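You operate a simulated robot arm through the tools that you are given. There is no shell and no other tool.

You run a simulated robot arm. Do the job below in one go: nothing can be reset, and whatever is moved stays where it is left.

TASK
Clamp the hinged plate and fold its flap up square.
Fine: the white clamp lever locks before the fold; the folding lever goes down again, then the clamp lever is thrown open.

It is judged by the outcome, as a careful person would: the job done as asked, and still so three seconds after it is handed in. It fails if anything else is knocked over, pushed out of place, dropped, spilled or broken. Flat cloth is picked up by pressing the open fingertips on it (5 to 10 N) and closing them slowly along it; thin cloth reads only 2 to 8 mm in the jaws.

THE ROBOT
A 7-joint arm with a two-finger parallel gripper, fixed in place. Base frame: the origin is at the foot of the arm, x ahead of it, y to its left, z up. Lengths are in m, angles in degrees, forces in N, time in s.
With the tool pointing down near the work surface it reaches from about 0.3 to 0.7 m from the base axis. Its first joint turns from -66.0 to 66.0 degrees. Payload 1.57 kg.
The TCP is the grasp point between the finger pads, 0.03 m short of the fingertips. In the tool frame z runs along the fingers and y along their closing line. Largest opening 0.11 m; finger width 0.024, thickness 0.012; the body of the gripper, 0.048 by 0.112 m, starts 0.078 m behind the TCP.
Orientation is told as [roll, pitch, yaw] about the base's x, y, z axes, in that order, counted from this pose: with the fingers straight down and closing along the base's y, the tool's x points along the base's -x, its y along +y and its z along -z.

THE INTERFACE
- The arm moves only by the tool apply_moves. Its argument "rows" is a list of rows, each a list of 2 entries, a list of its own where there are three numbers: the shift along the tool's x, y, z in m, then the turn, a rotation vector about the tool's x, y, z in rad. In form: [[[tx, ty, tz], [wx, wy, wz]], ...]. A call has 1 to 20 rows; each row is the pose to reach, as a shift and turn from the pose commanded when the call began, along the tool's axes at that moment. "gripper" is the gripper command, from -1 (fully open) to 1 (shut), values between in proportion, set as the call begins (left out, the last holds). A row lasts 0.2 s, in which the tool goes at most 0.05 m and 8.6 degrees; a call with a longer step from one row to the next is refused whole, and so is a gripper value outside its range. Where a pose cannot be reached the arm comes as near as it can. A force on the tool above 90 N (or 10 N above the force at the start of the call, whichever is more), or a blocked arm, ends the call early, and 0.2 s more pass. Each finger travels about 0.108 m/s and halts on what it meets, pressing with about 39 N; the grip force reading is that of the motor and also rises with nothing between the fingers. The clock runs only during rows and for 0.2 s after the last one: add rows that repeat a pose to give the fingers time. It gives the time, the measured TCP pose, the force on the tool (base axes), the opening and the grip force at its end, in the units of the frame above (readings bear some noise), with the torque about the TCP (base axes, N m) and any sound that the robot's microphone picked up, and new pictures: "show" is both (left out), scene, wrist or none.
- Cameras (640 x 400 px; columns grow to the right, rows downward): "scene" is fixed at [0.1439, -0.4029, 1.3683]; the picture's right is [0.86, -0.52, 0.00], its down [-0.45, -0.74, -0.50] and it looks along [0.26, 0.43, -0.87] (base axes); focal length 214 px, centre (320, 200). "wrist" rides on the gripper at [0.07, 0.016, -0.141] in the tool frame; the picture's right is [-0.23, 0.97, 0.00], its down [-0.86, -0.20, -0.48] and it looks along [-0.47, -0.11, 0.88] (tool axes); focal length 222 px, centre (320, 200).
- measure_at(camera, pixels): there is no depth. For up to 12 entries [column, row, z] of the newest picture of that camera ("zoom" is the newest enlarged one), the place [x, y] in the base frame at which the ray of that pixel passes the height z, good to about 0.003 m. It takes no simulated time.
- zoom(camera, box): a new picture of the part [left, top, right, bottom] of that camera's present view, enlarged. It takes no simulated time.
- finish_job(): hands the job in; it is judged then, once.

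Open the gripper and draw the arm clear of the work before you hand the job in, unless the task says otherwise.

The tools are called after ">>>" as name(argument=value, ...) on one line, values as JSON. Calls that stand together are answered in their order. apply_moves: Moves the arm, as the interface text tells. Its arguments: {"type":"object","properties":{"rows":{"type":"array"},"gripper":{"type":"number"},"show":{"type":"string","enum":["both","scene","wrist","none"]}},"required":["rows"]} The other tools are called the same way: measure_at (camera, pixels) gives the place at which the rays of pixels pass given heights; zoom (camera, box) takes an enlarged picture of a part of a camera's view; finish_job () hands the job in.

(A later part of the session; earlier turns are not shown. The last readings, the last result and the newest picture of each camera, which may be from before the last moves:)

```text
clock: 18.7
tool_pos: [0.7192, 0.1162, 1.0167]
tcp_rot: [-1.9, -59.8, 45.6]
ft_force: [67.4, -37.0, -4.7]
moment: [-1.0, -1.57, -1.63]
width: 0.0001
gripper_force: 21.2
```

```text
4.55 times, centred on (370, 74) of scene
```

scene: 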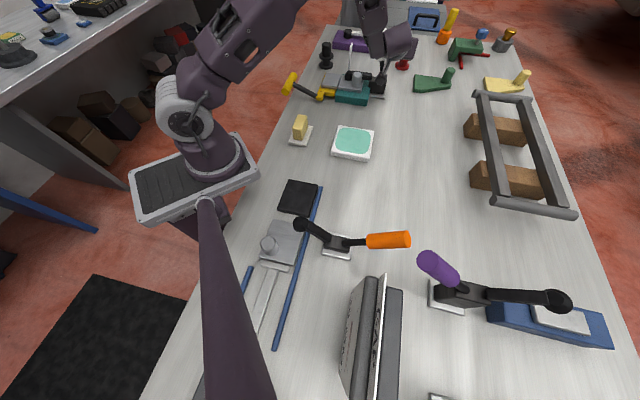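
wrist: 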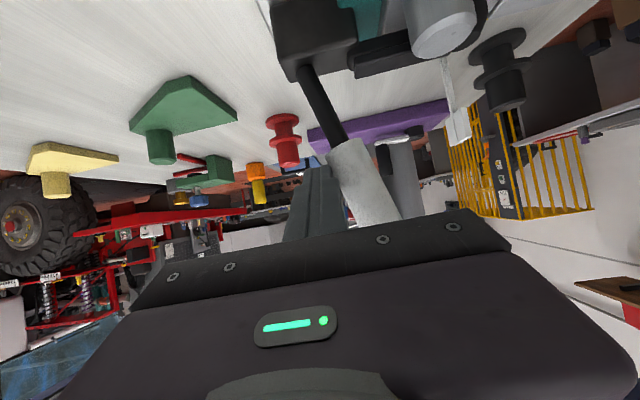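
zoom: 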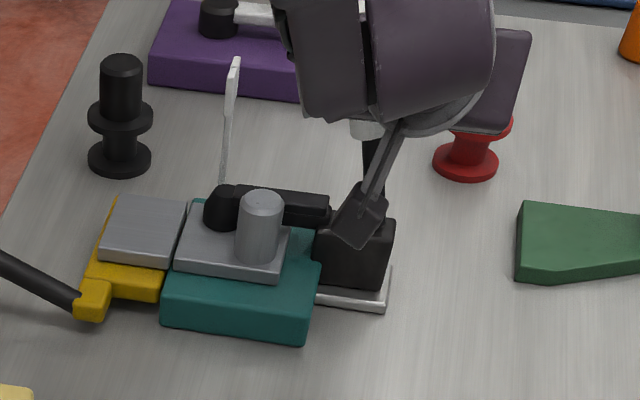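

The pad is down on the plate. I back the fingers off along +v and check whether the lever stays put.

>>> apply_moves(rows=[[[0, -0.01, 0], [0, 0, 0]], [[0, -0.025, 0], [0, 0, 0]], [[0, -0.045, 0], [0, 0, 0]], [[0, -0.06, 0], [0, 0, 0]], [[0, -0.06, 0], [0, 0, 0]]], show="both")

```text
clock: 19.9
tool_pos: [0.7535, 0.0844, 1.0157]
tcp_rot: [-1.2, -59.8, 46.1]
ft_force: [-1.1, -0.7, 0.5]
moment: [0.01, 0.01, 0.01]
width: 0.0
gripper_force: 21.3
```

scene: 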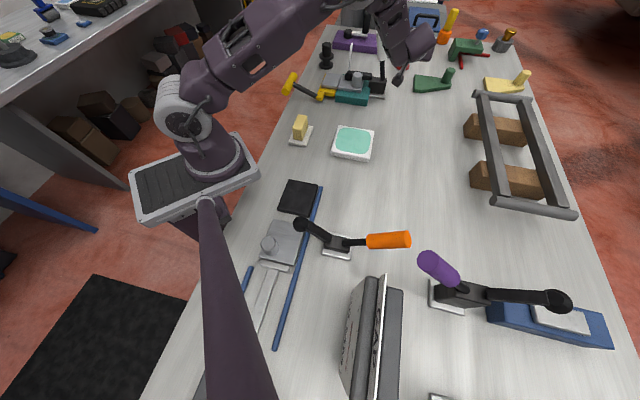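
wrist: 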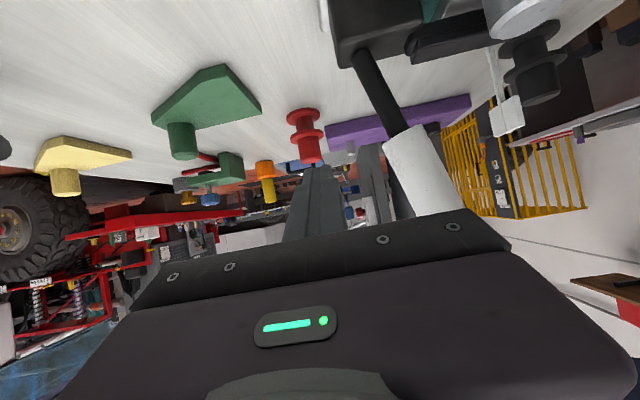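

>>> zoom(camera="scene", box=[300, 20, 440, 108])

>>> zoom(camera="wrist", box=[300, 0, 560, 220])

```text
4.55 times, centred on (370, 64) of scene
```

zoom: 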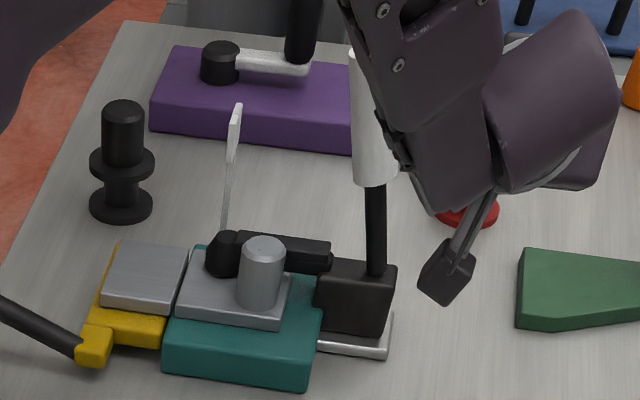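

```text
1.82 times, centred on (430, 110) of wrist
```

zoom: 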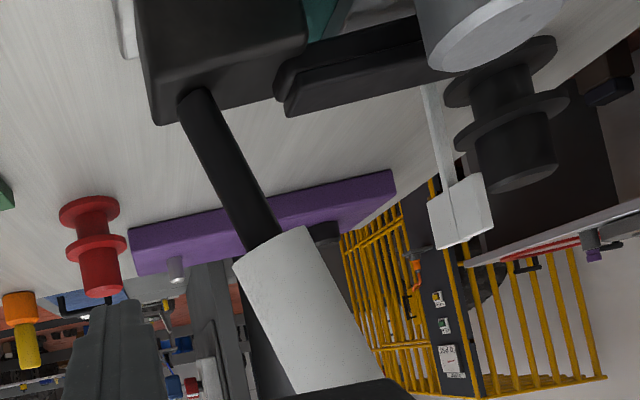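

The lever stays upright with the pad down on the plate, so the clamp is thrown over. I retreat along −u and up, then swing over to look at the hinge and yellow lever.

>>> apply_moves(rows=[[[-0.002, 0.0, -0.036], [0, 0, 0]], [[-0.004, 0.001, -0.072], [0, 0, 0]], [[-0.0063, 0.0011, -0.1083], [0, 0, 0]], [[-0.0016, 0.0398, -0.1234], [0, 0.0743, 0]], [[0.0031, 0.0785, -0.1386], [0, 0.1486, 0]], [[0.0078, 0.1172, -0.1537], [0, 0.2229, 0]], [[0.0125, 0.1559, -0.1688], [0, 0.297, 0]], [[0.0172, 0.1946, -0.184], [0, 0.3714, 0]], [[0.0218, 0.2333, -0.1991], [0, 0.4457, 0]], [[0.0265, 0.2719, -0.2142], [0, 0.52, 0]], [[0.0265, 0.2719, -0.2142], [0, 0.52, 0]]], show="both")

```text
clock: 22.3
tool_pos: [0.4229, 0.1372, 1.0978]
tcp_rot: [-0.7, -30.1, 45.5]
ft_force: [-1.0, 0.8, 0.4]
moment: [-0.01, 0.0, 0.0]
width: 0.0002
gripper_force: 20.9
```

scene: 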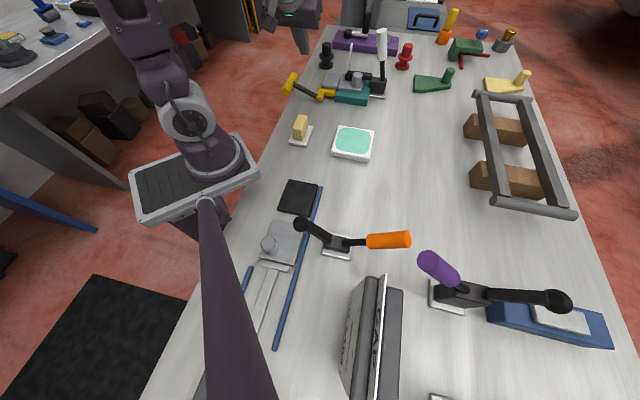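
wrist: 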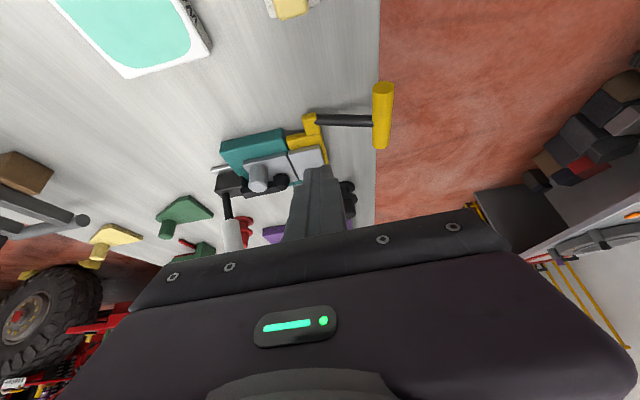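

>>> zoom(camera="wrist", box=[200, 70, 420, 220])

>>> zoom(camera="scene", box=[276, 26, 416, 114])

```text
2.67 times, centred on (310, 145) of wrist
```

zoom: 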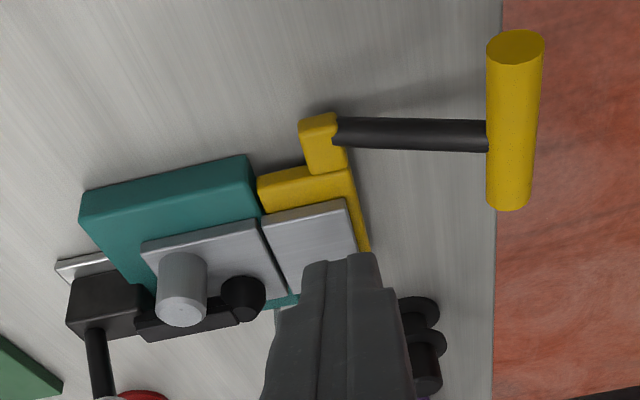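

```text
4.55 times, centred on (346, 70) of scene
```

zoom: 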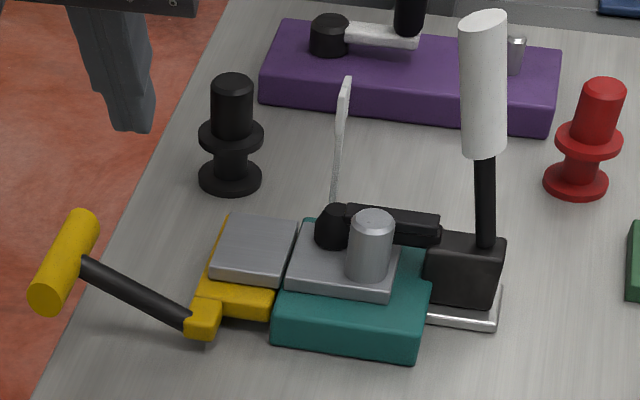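

Clamp remains thrown. I triangulate flap corners, rod and bar ends for the hinge axis position.

>>> measure_at(camera="wrist", pixels=[[288.3, 150.6, 0.91], [288.3, 150.6, 0.93], [320.1, 145, 0.91], [320.1, 145, 0.93], [297.6, 179.8, 0.91], [383, 87.2, 0.91], [383, 87.2, 0.93], [380.4, 146, 0.91], [380.4, 146, 0.93], [315.6, 119.9, 0.9], [315.6, 119.9, 0.92], [372.9, 120.7, 0.92]])

>>> measure_at(camera="scene", pixels=[[337.9, 88.7, 0.91], [337.9, 88.7, 0.93], [321.8, 86.5, 0.91], [321.8, 86.5, 0.93], [340.9, 74.4, 0.91], [286, 90.9, 0.91], [286, 90.9, 0.93], [293.3, 74.4, 0.91], [293.3, 74.4, 0.93], [317.4, 96.4, 0.9], [317.4, 96.4, 0.92]])

```text
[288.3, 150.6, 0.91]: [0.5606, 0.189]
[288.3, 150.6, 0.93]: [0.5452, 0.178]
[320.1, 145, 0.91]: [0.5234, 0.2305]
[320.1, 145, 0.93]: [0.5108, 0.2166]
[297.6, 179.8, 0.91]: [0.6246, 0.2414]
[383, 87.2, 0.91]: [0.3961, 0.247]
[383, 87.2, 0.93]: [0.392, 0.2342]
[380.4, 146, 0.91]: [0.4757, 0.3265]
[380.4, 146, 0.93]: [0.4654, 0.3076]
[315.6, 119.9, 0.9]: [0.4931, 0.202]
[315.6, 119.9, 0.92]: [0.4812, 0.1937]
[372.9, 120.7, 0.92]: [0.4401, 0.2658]
```

```text
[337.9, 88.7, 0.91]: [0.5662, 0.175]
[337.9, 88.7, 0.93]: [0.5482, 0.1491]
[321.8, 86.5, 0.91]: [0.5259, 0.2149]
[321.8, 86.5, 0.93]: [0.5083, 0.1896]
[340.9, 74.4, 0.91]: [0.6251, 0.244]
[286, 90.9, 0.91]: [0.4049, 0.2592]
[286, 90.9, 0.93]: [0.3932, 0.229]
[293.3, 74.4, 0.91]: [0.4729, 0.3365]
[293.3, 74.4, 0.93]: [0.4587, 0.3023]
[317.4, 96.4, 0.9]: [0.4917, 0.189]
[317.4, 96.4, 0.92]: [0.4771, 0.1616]
```

Bar axis triangulates to z≈0.924 with ends (0.395,0.238) and (0.467,0.314); hinge is ~0.159 m from it. I open the jaws partly and move to a pre-grasp spot above the near half of the yellow bar at pitch −20°.

>>> apply_moves(rows=[[[0.001, 0.0227, 0.0227], [0, 0.044, 0]], [[0.002, 0.0454, 0.0454], [0, 0.0875, 0]], [[0.003, 0.068, 0.068], [0, 0.131, 0]], [[0.0035, 0.0907, 0.0907], [0, 0.175, 0]], [[0.0035, 0.0907, 0.0907], [0, 0.175, 0]]], gripper=-0.2, show="both")

```text
clock: 23.5
tool_pos: [0.3881, 0.2297, 1.0164]
tcp_rot: [-0.7, -19.9, 45.3]
ft_force: [-1.1, 0.1, -0.4]
moment: [0.03, 0.0, -0.01]
width: 0.066
gripper_force: 0.0
```

scene: 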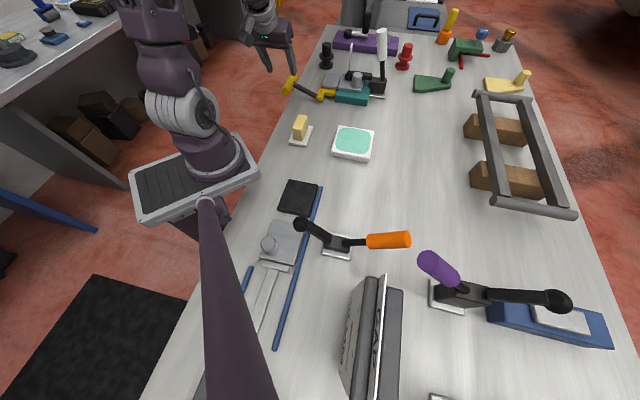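
wrist: 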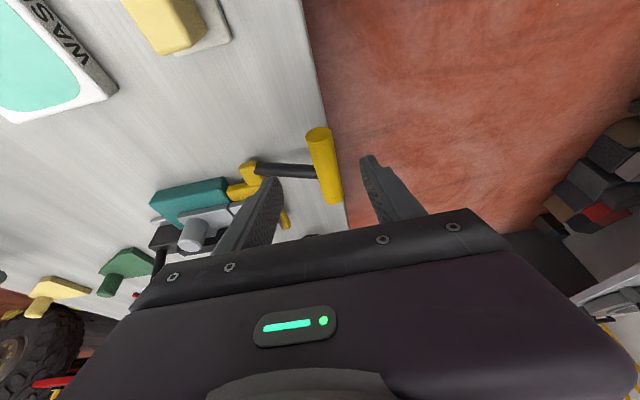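

The bar lies between the open fingers (wrist (318–335, 130–200)). I descend 0.10 m along the tool axis.

>>> apply_moves(rows=[[[0, 0, 0.035], [0, 0, 0]], [[0, 0.0005, 0.07], [0, 0, 0]], [[0, 0.001, 0.1], [0, 0, 0]], [[0, 0.001, 0.1], [0, 0, 0]]], show="both")

```text
clock: 24.5
tool_pos: [0.411, 0.255, 0.9226]
tcp_rot: [-0.8, -20.1, 45.2]
ft_force: [-0.1, 0.5, 0.3]
moment: [-0.03, -0.04, 0.01]
width: 0.0661
gripper_force: 0.1
```

scene: 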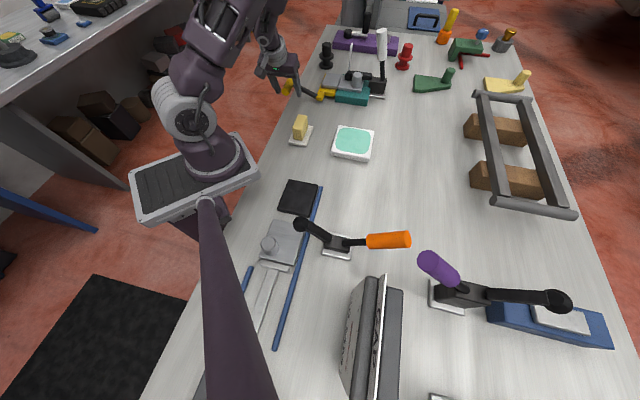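
wrist: 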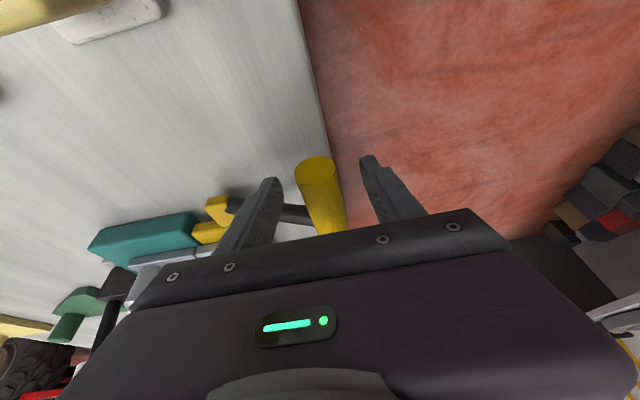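

The bar is centred between the fingers. I close the jaws on it, holding position.

>>> apply_moves(rows=[[[0, 0, 0], [0, 0, 0]], [[0, 0, 0], [0, 0, 0]], [[0, 0, 0], [0, 0, 0]]], gripper=1, show="both")

```text
clock: 25.3
tool_pos: [0.4117, 0.2555, 0.921]
tcp_rot: [-0.5, -20.0, 45.4]
ft_force: [-3.1, 6.9, -2.8]
moment: [0.21, 0.0, -0.26]
width: 0.0274
gripper_force: 37.7
```

scene: 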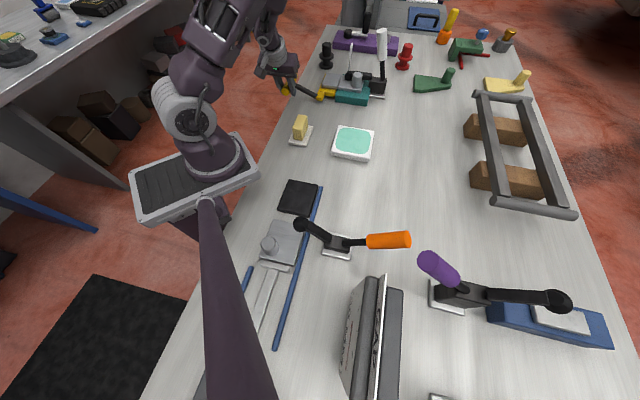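
wrist: 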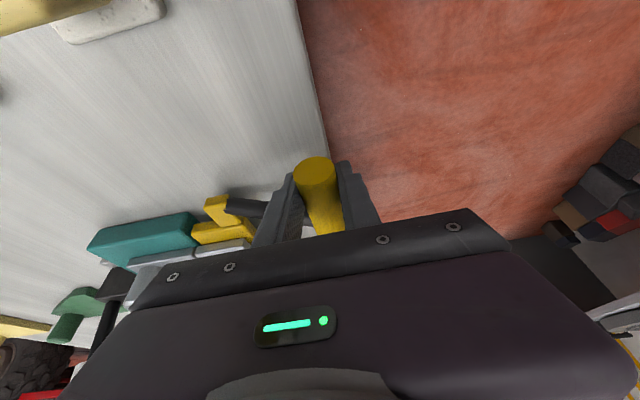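

The bar is gripped (27 mm). I lift the folding lever along its arc by the first ~20° and watch the forces.

>>> apply_moves(rows=[[[-0.0024, -0.001, -0.0065], [0, 0, 0]], [[-0.0047, -0.002, -0.013], [0, 0, 0]], [[-0.0094, -0.0052, -0.0258], [0, 0, 0]], [[-0.0139, -0.0096, -0.0382], [0, 0, 0]], [[-0.0183, -0.0151, -0.0502], [0, 0, 0]], [[-0.0183, -0.0151, -0.0502], [0, 0, 0]]], show="both")

```text
clock: 26.7
tool_pos: [0.4197, 0.2448, 0.9752]
tcp_rot: [-0.6, -19.9, 45.4]
ft_force: [-24.8, 8.6, 6.7]
moment: [-0.53, 0.98, -0.12]
width: 0.0279
gripper_force: 38.2
```

scene: 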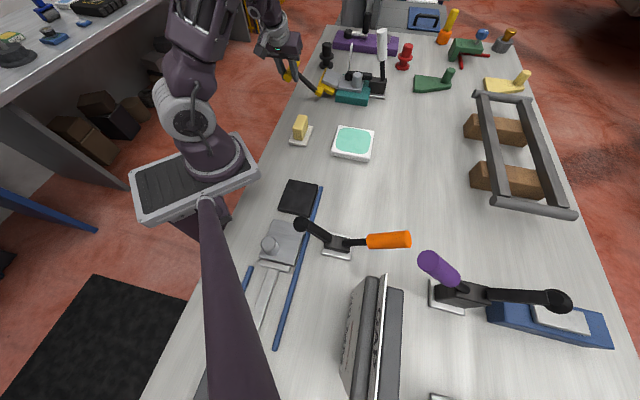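
wrist: 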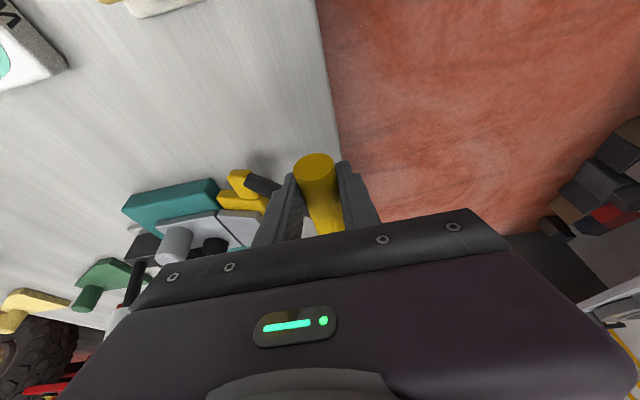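

The lever follows, with about 24 N along −v, meaning the hinge is slightly higher than assumed (α0≈3.7°). I continue with the corrected arc to ~45°.

>>> apply_moves(rows=[[[-0.0045, -0.0042, -0.0123], [0, 0, 0]], [[-0.0086, -0.0114, -0.0236], [0, 0, 0]], [[-0.0124, -0.0196, -0.0341], [0, 0, 0]], [[-0.016, -0.0288, -0.044], [0, 0, 0]], [[-0.0193, -0.0389, -0.0531], [0, 0, 0]], [[-0.0193, -0.0389, -0.0531], [0, 0, 0]]], show="both")

```text
clock: 28.1
tool_pos: [0.4478, 0.2183, 1.0347]
tcp_rot: [-0.7, -20.2, 45.5]
ft_force: [-22.7, 12.7, 23.9]
moment: [-0.08, 0.7, -0.26]
width: 0.0275
gripper_force: 37.7
```

scene: 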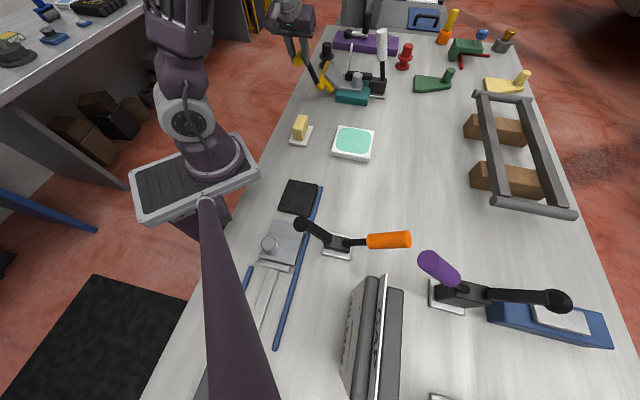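
wrist: 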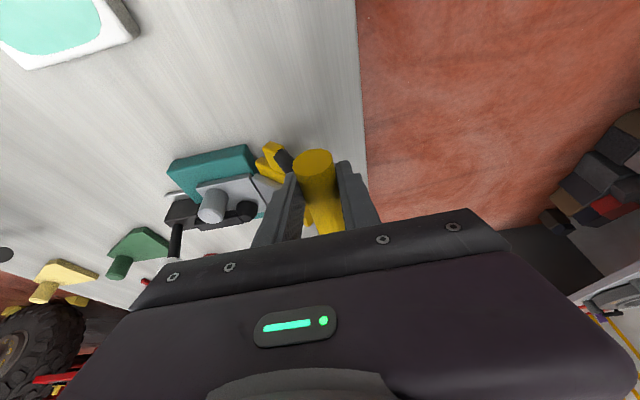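

The lever is at ~45°, with a radial push of ~35 N, suggesting radius ≈0.17. I adjust the arc and go on to ~67°.

>>> apply_moves(rows=[[[-0.0036, -0.0067, -0.0097], [0, 0, 0]], [[-0.0067, -0.0185, -0.0182], [0, 0, 0]], [[-0.0094, -0.031, -0.0256], [0, 0, 0]], [[-0.0118, -0.0442, -0.0321], [0, 0, 0]], [[-0.0137, -0.0579, -0.0374], [0, 0, 0]], [[-0.0137, -0.0579, -0.0374], [0, 0, 0]]], show="both")

```text
clock: 29.5
tool_pos: [0.4893, 0.1758, 1.0739]
tcp_rot: [-0.7, -20.0, 45.3]
ft_force: [-7.6, 0.1, 0.9]
moment: [-0.35, 0.91, -0.02]
width: 0.0277
gripper_force: 37.9
```

scene: 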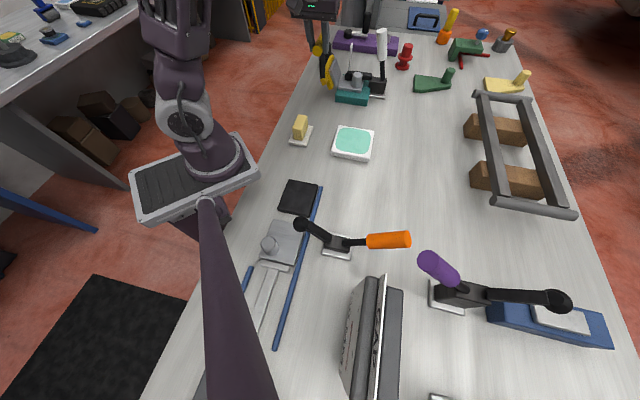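
wrist: 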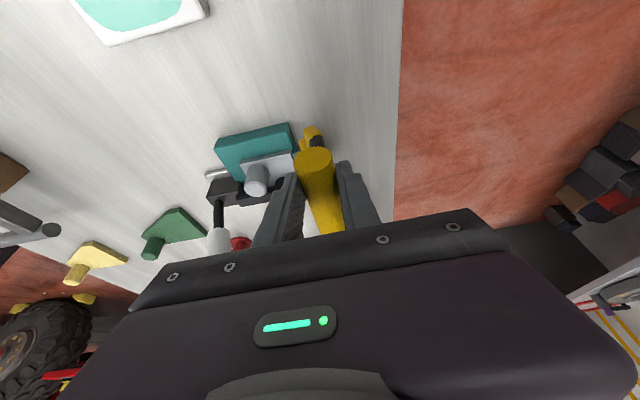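

Force is nearly zero now at ~68°. I zoom to judge the flap angle.

>>> zoom(camera="scene", box=[290, 30, 410, 112])

>>> zoom(camera="wrist", box=[200, 90, 400, 220])

```text
4.88 times, centred on (350, 71) of scene
```

zoom: 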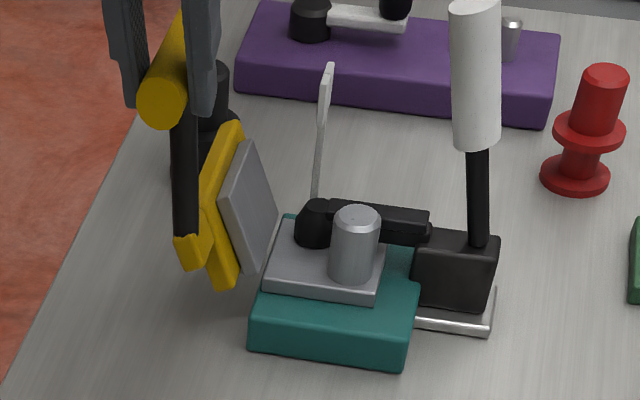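

```text
3.08 times, centred on (300, 155) of wrist
```

zoom: 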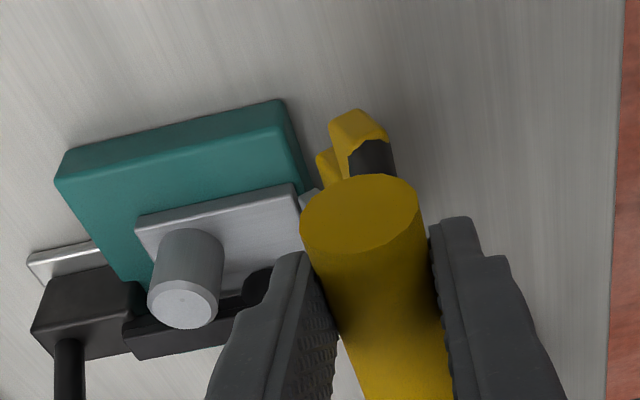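

>>> zoom(camera="scene", box=[316, 50, 366, 100])

```text
8.00 times, centred on (341, 75) of scene
```

zoom: 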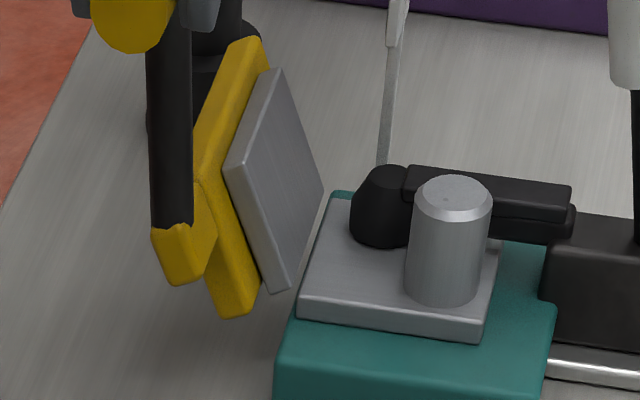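

The true bar position by ray/plane intersection shows the flap at ~64° and the bar has slid toward the fingertips a bit (~1 cm left). Remaining travel is mainly horizontal along +v, so I push on to ~80° and check.

>>> apply_moves(rows=[[[-0.0003, -0.0064, -0.001], [0, 0, 0]], [[-0.0005, -0.0132, -0.0015], [0, 0, 0]], [[-0.0007, -0.0201, -0.0019], [0, 0, 0]], [[-0.0009, -0.0271, -0.0024], [0, 0, 0]], [[-0.001, -0.0341, -0.0028], [0, 0, 0]], [[-0.001, -0.0397, -0.0028], [0, 0, 0]], [[-0.001, -0.0397, -0.0028], [0, 0, 0]]], show="both")

>>> zoom(camera="scene", box=[312, 36, 376, 100])

```text
clock: 31.1
tool_pos: [0.5189, 0.1479, 1.079]
tcp_rot: [-0.7, -20.1, 45.4]
ft_force: [-4.3, 0.9, 2.0]
moment: [0.47, 0.28, -0.01]
width: 0.0276
gripper_force: 37.6
```

scene: 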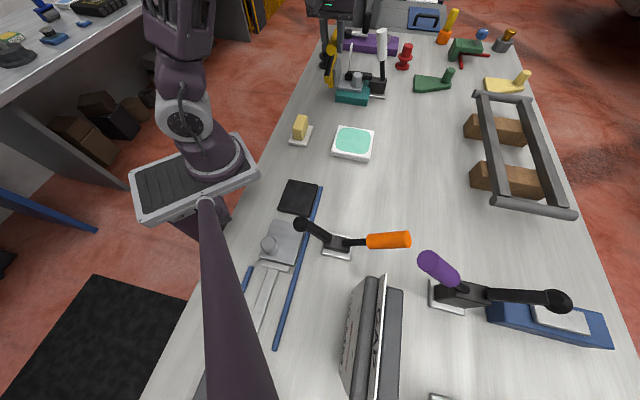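
wrist: 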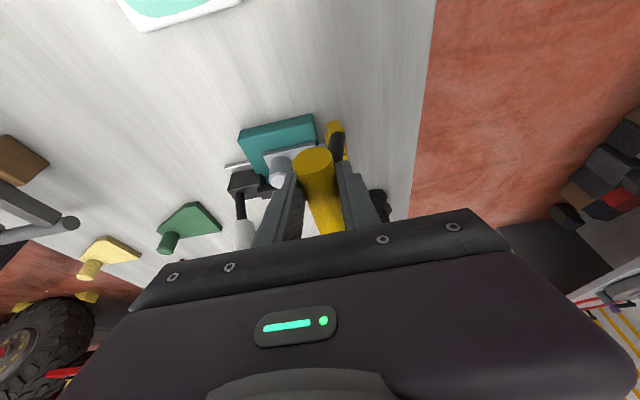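

```text
6.25 times, centred on (344, 68) of scene
```

zoom: 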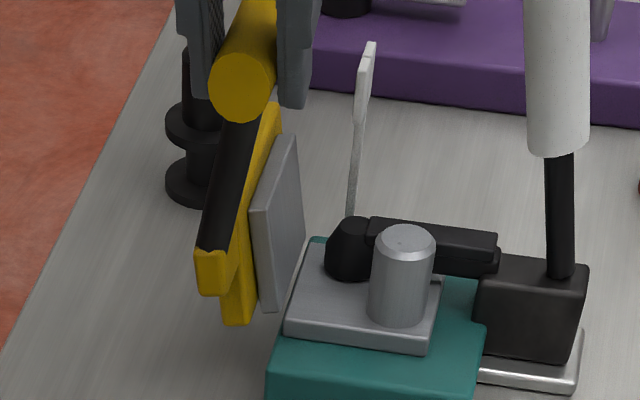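

Flap reads ≈79–80° by both the edge slope and the bar position, matching the arc model. I advance about 8° more and re-measure.

>>> apply_moves(rows=[[[0, -0.0055, 0], [0, 0, 0]], [[0, -0.011, 0], [0, 0, 0]], [[0, -0.0165, 0], [0, 0, 0]], [[0, -0.022, 0], [0, 0, 0]], [[0, -0.022, 0], [0, 0, 0]]], show="both")

>>> zoom(camera="scene", box=[316, 40, 366, 100])

>>> zoom(camera="wrist", box=[220, 100, 420, 225])

```text
clock: 32.3
tool_pos: [0.5345, 0.132, 1.0773]
tcp_rot: [-0.6, -20.0, 45.3]
ft_force: [6.6, 12.1, 1.4]
moment: [0.43, 0.28, -0.1]
width: 0.0278
gripper_force: 38.0
```

scene: 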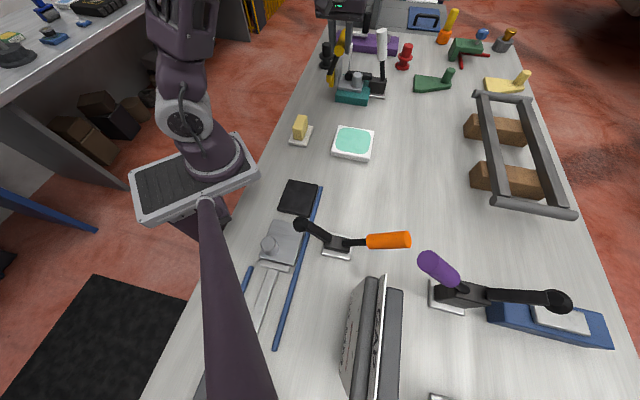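
wrist: 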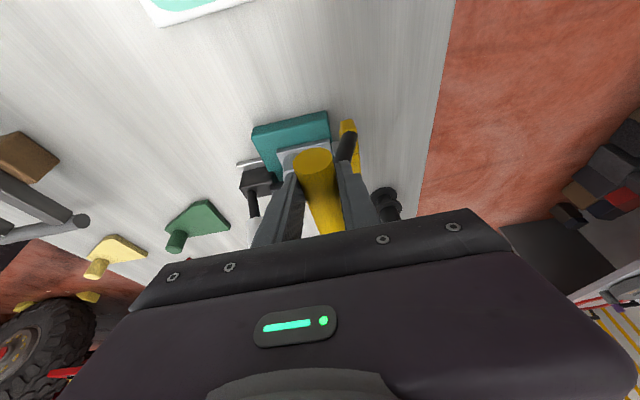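

```text
6.67 times, centred on (341, 70) of scene
```

zoom: 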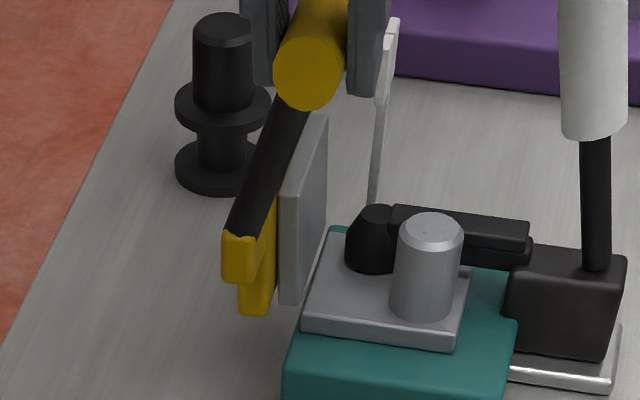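

```text
3.20 times, centred on (320, 162) of wrist
```

zoom: 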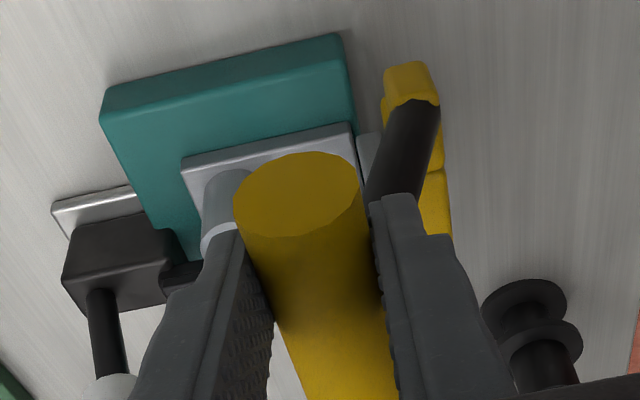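

The flap edge now looks ~86–88° with low force. I advance in 2 mm rows to feel for a stop and reach square.

>>> apply_moves(rows=[[[0, -0.002, 0], [0, 0, 0]], [[0, -0.004, 0], [0, 0, 0]], [[0, -0.006, 0], [0, 0, 0]], [[0, -0.006, 0], [0, 0, 0]]], show="both")

>>> zoom(camera="scene", box=[322, 56, 358, 92])

>>> zoom(camera="wrist", box=[220, 100, 420, 225])

```text
clock: 33.3
tool_pos: [0.5378, 0.1285, 1.0786]
tcp_rot: [-0.6, -19.9, 45.2]
ft_force: [3.8, 9.2, -7.8]
moment: [0.5, 0.01, -0.15]
width: 0.0276
gripper_force: 37.7
```

scene: 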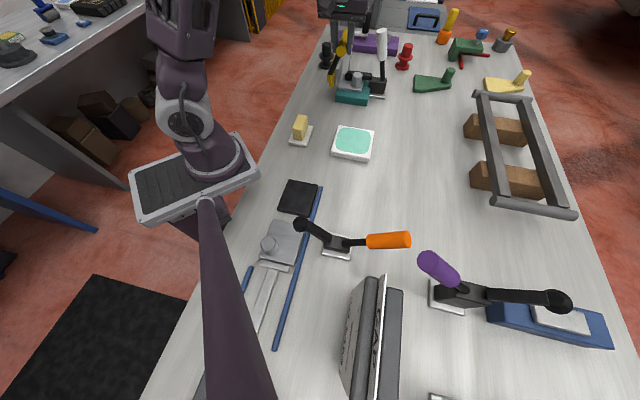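
wrist: 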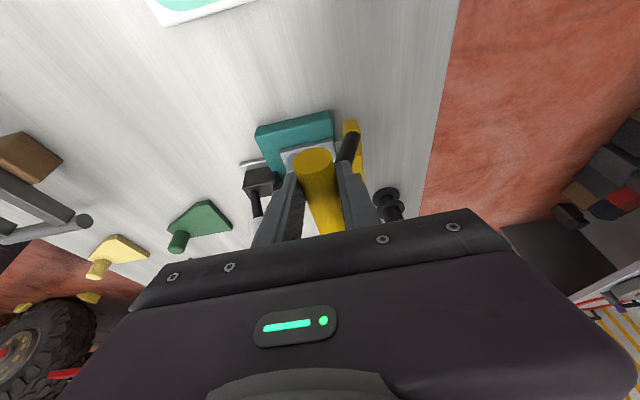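

```text
11.11 times, centred on (340, 74) of scene
```

zoom: 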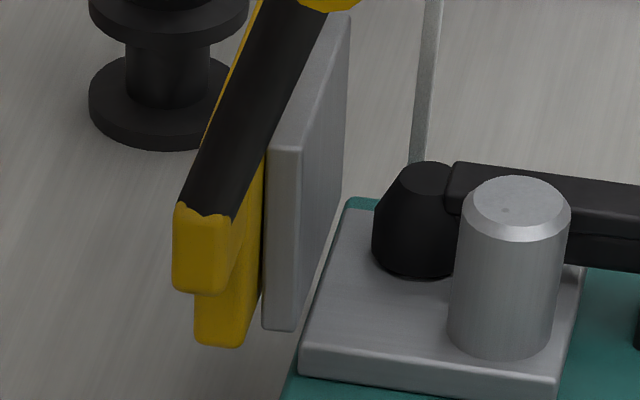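

```text
3.20 times, centred on (320, 162) of wrist
```

zoom: 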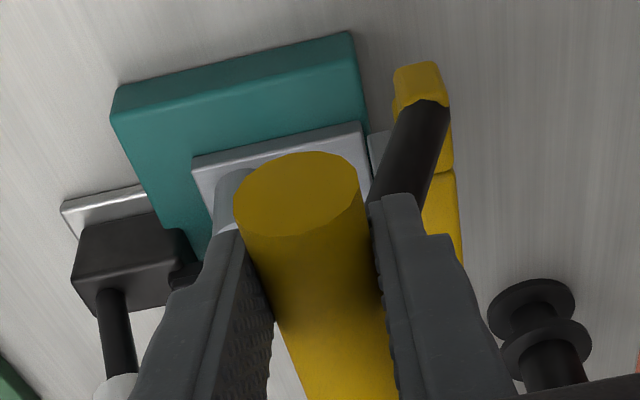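

The flap edge looks about square now. I use measure_at on the pin (vertical reference) and flap edge to compare xy at base and top heights.

>>> measure_at(camera="scene", pixels=[[337.57, 85.7, 0.9], [337.57, 85.7, 0.91], [338.2, 69.32, 0.95], [338.2, 69.32, 0.96], [338.2, 69.32, 0.97], [356.3, 86.96, 0.905], [357.7, 74.7, 0.94], [357.7, 74.7, 0.945], [357.7, 74.7, 0.95], [335.2, 69.95, 0.96], [334.8, 85.5, 0.905]])

>>> zoom(camera="scene", box=[326, 60, 350, 90])

>>> zoom(camera="scene", box=[346, 64, 370, 94])

```text
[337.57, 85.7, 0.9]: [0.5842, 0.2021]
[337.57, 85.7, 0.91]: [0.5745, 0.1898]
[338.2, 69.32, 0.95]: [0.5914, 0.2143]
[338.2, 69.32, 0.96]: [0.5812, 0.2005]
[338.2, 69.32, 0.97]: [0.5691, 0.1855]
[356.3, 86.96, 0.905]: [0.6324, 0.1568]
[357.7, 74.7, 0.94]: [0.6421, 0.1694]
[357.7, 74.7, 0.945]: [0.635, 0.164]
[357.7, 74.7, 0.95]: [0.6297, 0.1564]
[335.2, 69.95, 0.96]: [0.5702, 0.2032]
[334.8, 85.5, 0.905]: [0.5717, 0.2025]
```

```text
13.33 times, centred on (338, 75) of scene
```

zoom: 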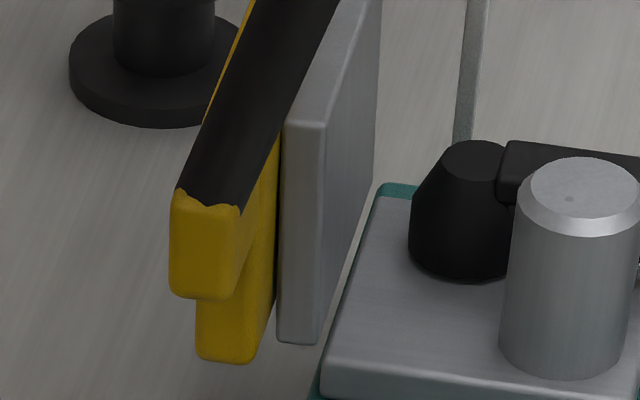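

```text
13.33 times, centred on (358, 79) of scene
```

zoom: 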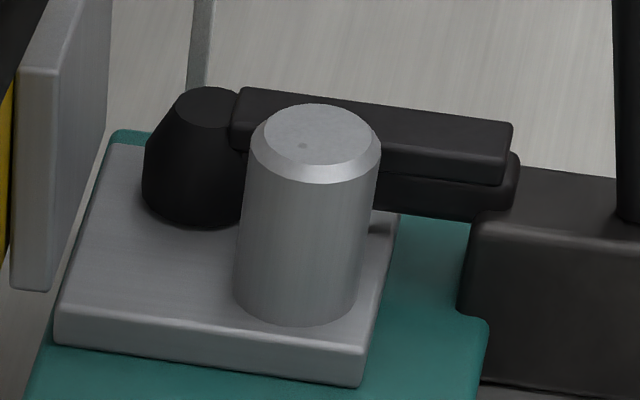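

Estimates: 88.8° from edge slope vs. the pin, 89.6° from the arc. I add 2 mm more to hit square, hold, then re-check.

>>> apply_moves(rows=[[[0, -0.001, 0], [0, 0, 0]], [[0, -0.002, 0], [0, 0, 0]], [[0, -0.002, 0], [0, 0, 0]]], show="both")

>>> zoom(camera="scene", box=[326, 60, 350, 90])

```text
clock: 34.1
tool_pos: [0.5404, 0.1257, 1.0779]
tcp_rot: [-0.7, -19.9, 45.3]
ft_force: [-1.6, 4.0, -4.9]
moment: [-0.04, 0.62, -0.01]
width: 0.0277
gripper_force: 37.9
```

scene: 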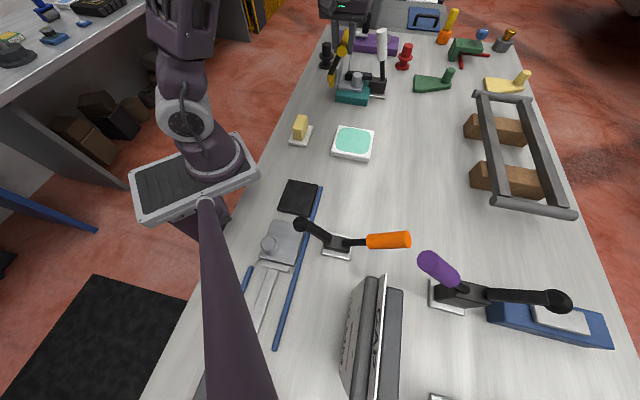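
wrist: 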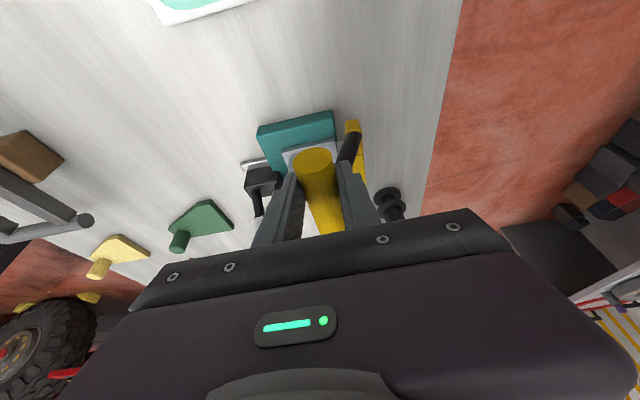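

```text
13.33 times, centred on (338, 75) of scene
```

zoom: 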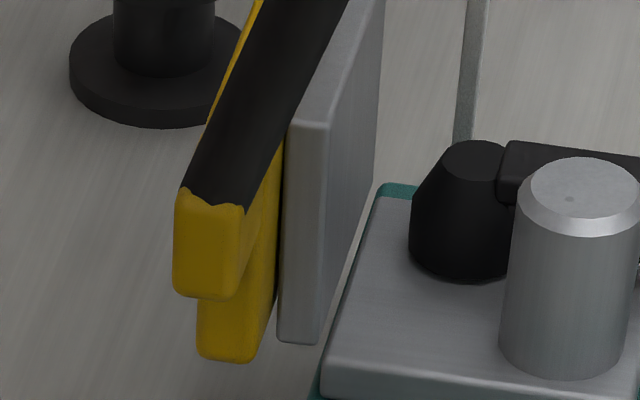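

The flap reads ~89–91°, essentially square. I ease the lever back ~15° to see whether the flap stays up.

>>> apply_moves(rows=[[[0, 0.007, 0], [0, 0, 0]], [[0, 0.014, 0], [0, 0, 0]], [[0, 0.021, 0], [0, 0, 0]], [[0, 0.028, 0], [0, 0, 0]], [[0, 0.035, 0], [0, 0, 0]], [[0, 0.042, 0], [0, 0, 0]], [[0, 0.042, 0], [0, 0, 0]]], show="both")

>>> zoom(camera="scene", box=[316, 40, 366, 100])

>>> zoom(camera="scene", box=[326, 60, 350, 90])

```text
clock: 35.7
tool_pos: [0.5099, 0.1558, 1.0752]
tcp_rot: [-0.6, -20.1, 45.3]
ft_force: [5.4, 1.4, -4.6]
moment: [0.26, -0.78, -0.19]
width: 0.0279
gripper_force: 38.3
```

scene: 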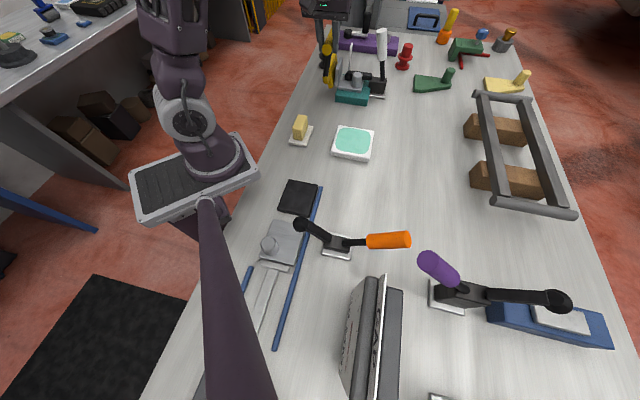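
wrist: 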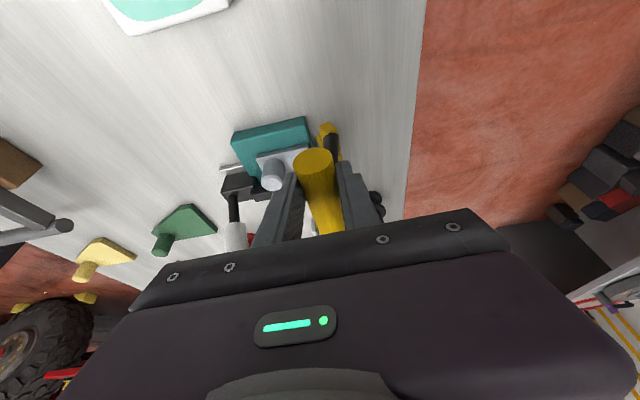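

```text
6.67 times, centred on (341, 70) of scene
```

zoom: 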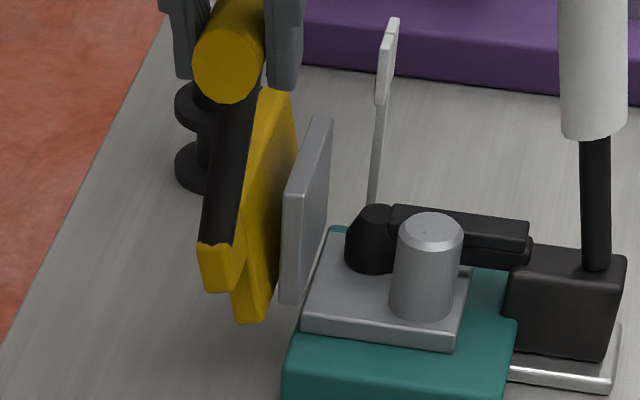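

```text
13.33 times, centred on (338, 75) of scene
```

zoom: 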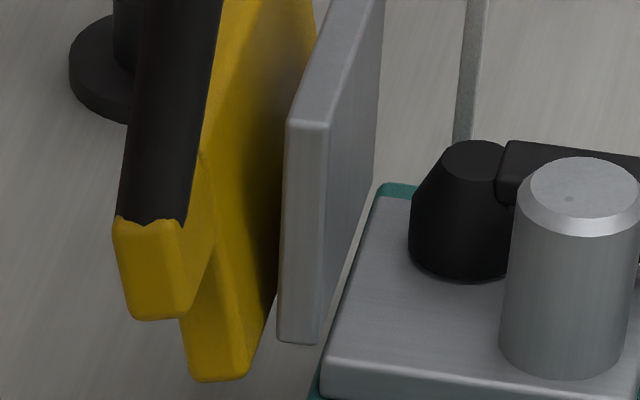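

The flap stays up on its own. I take tighter zooms of the flap edge and the pin/post for a finer angle comparison.

>>> zoom(camera="scene", box=[326, 67, 352, 87])

>>> zoom(camera="scene", box=[344, 72, 370, 90])

```text
16.00 times, centred on (339, 77) of scene
```

zoom: 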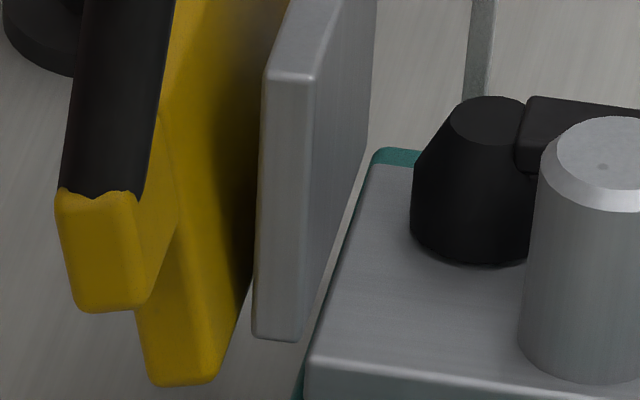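

```text
16.00 times, centred on (357, 81) of scene
```

zoom: 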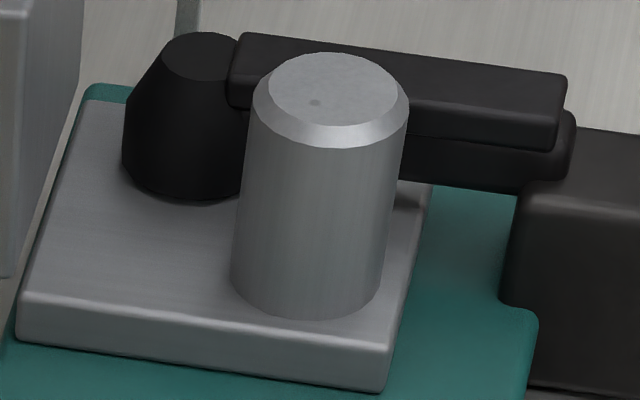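

The flap edge slope (0.046 vs 0.067 expected for vertical) suggests ~1.2° short of square. I push the lever back in to 4 mm beyond the previous point, then ease back and re-check.

>>> apply_moves(rows=[[[0, -0.01, 0], [0, 0, 0]], [[0, -0.02, 0], [0, 0, 0]], [[0, -0.03, 0], [0, 0, 0]], [[0, -0.039, 0], [0, 0, 0]], [[0, -0.043, 0], [0, 0, 0]], [[0, -0.046, 0], [0, 0, 0]], [[0, -0.046, 0], [0, 0, 0]], [[0, -0.046, 0], [0, 0, 0]]], show="scene")

>>> zoom(camera="scene", box=[326, 67, 352, 87])

```text
clock: 37.5
tool_pos: [0.543, 0.1251, 1.0776]
tcp_rot: [-0.6, -19.8, 45.3]
ft_force: [0.4, 7.5, -29.2]
moment: [0.21, -0.14, -0.07]
width: 0.0277
gripper_force: 37.8
```

scene: 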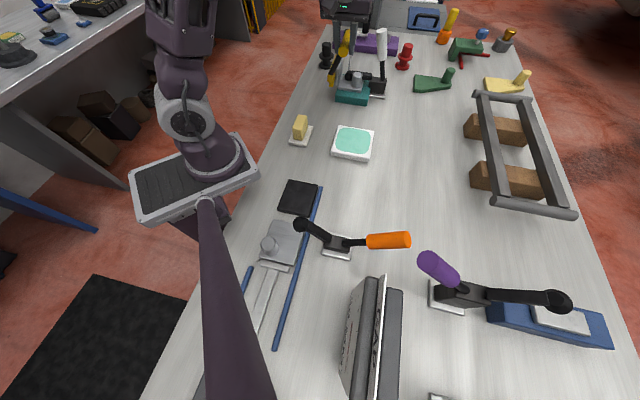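

```text
16.00 times, centred on (339, 77) of scene
```

zoom: 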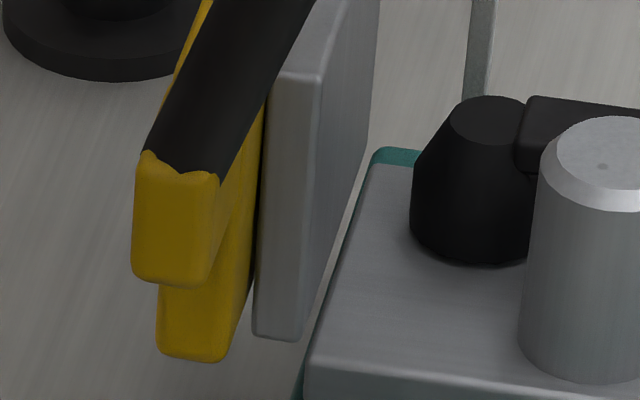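

Flap edge slope is now 0.069 ≈ vertical (90°). I bring the folding lever back down along its arc, first to ~50°.

>>> apply_moves(rows=[[[-0.0004, 0.0116, -0.0012], [0, 0, 0]], [[-0.0006, 0.0256, -0.0018], [0, 0, 0]], [[-0.0004, 0.0396, -0.0012], [0, 0, 0]], [[0.0002, 0.0536, 0.0005], [0, 0, 0]], [[0.0012, 0.0673, 0.0034], [0, 0, 0]], [[0.0027, 0.0807, 0.0073], [0, 0, 0]], [[0.0045, 0.0936, 0.0124], [0, 0, 0]], [[0.0067, 0.1061, 0.0185], [0, 0, 0]], [[0.0093, 0.1179, 0.0256], [0, 0, 0]], [[0.0122, 0.1291, 0.0337], [0, 0, 0]], [[0.0122, 0.1291, 0.0337], [0, 0, 0]]], show="both")

>>> zoom(camera="scene", box=[290, 36, 380, 106])

```text
clock: 39.9
tool_pos: [0.4491, 0.2148, 1.0381]
tcp_rot: [-0.6, -19.7, 45.3]
ft_force: [-9.6, -8.7, 1.2]
moment: [-0.45, 0.07, 0.02]
width: 0.0275
gripper_force: 38.1
```

scene: 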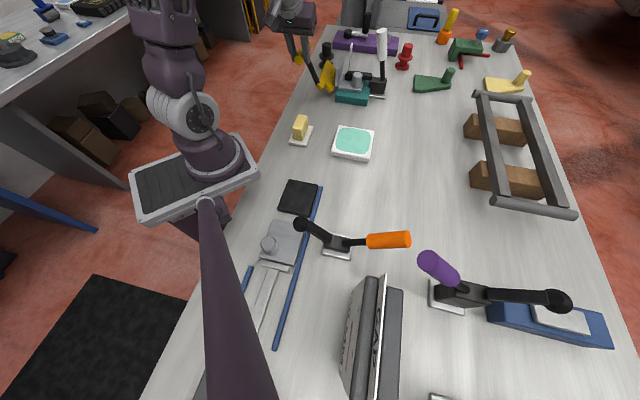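
wrist: 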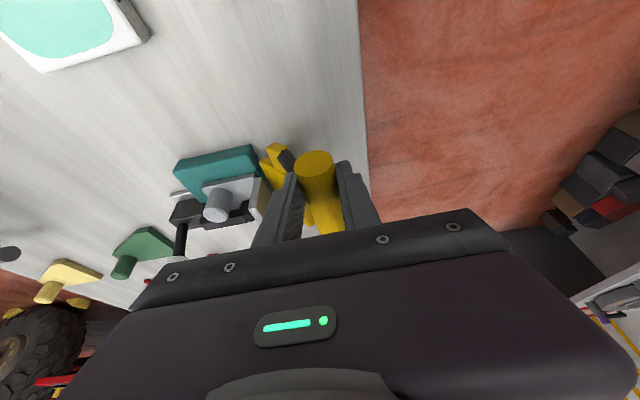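

```text
5.71 times, centred on (335, 71) of scene
```

zoom: 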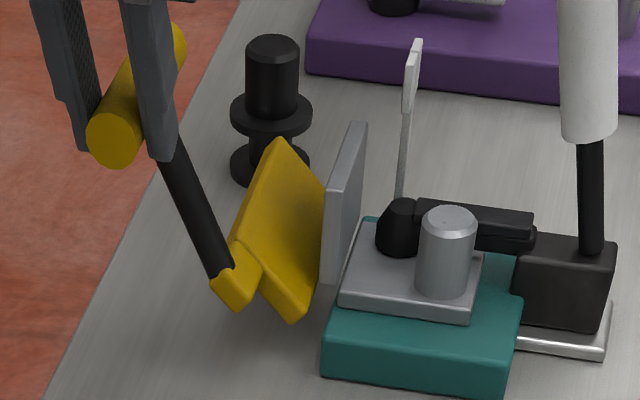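

The flap holds while the lever comes down. I continue the arc to the rest position.

>>> apply_moves(rows=[[[0.0032, 0.0103, 0.0089], [0, 0, 0]], [[0.0067, 0.0198, 0.0186], [0, 0, 0]], [[0.0105, 0.0284, 0.0292], [0, 0, 0]], [[0.0146, 0.0359, 0.0403], [0, 0, 0]], [[0.0188, 0.0424, 0.052], [0, 0, 0]], [[0.0232, 0.0478, 0.0641], [0, 0, 0]], [[0.0277, 0.052, 0.0767], [0, 0, 0]], [[0.0324, 0.0551, 0.0896], [0, 0, 0]], [[0.0353, 0.0563, 0.0975], [0, 0, 0]], [[0.0353, 0.0563, 0.0975], [0, 0, 0]]], show="both")

>>> zoom(camera="scene", box=[280, 36, 380, 106])

```text
clock: 42.1
tool_pos: [0.4106, 0.2552, 0.9355]
tcp_rot: [-0.7, -20.0, 45.2]
ft_force: [1.6, -6.2, -3.0]
moment: [0.24, -0.43, -0.02]
width: 0.0277
gripper_force: 38.3
```

scene: 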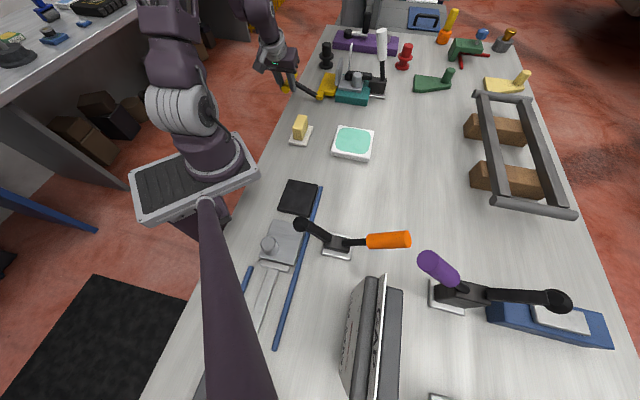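
wrist: 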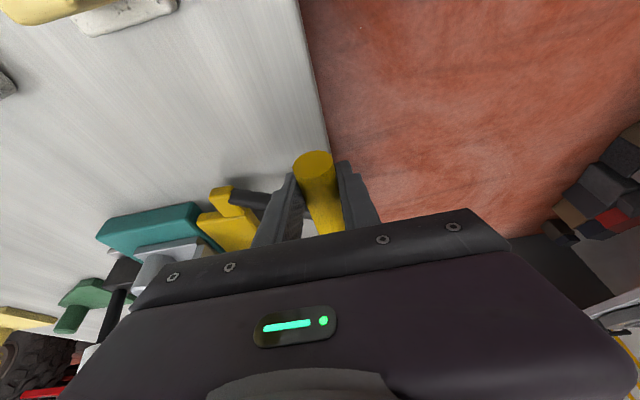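

```text
5.71 times, centred on (330, 71) of scene
```

zoom: 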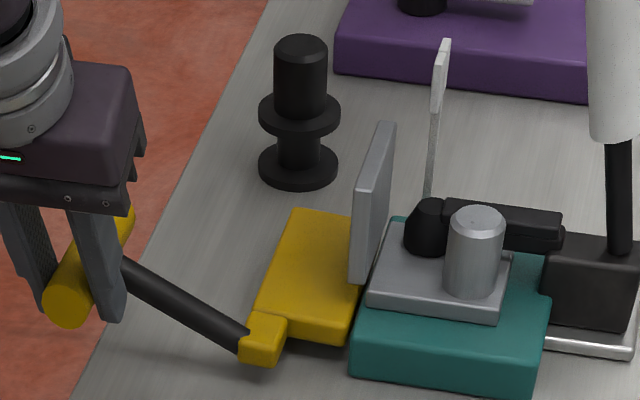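

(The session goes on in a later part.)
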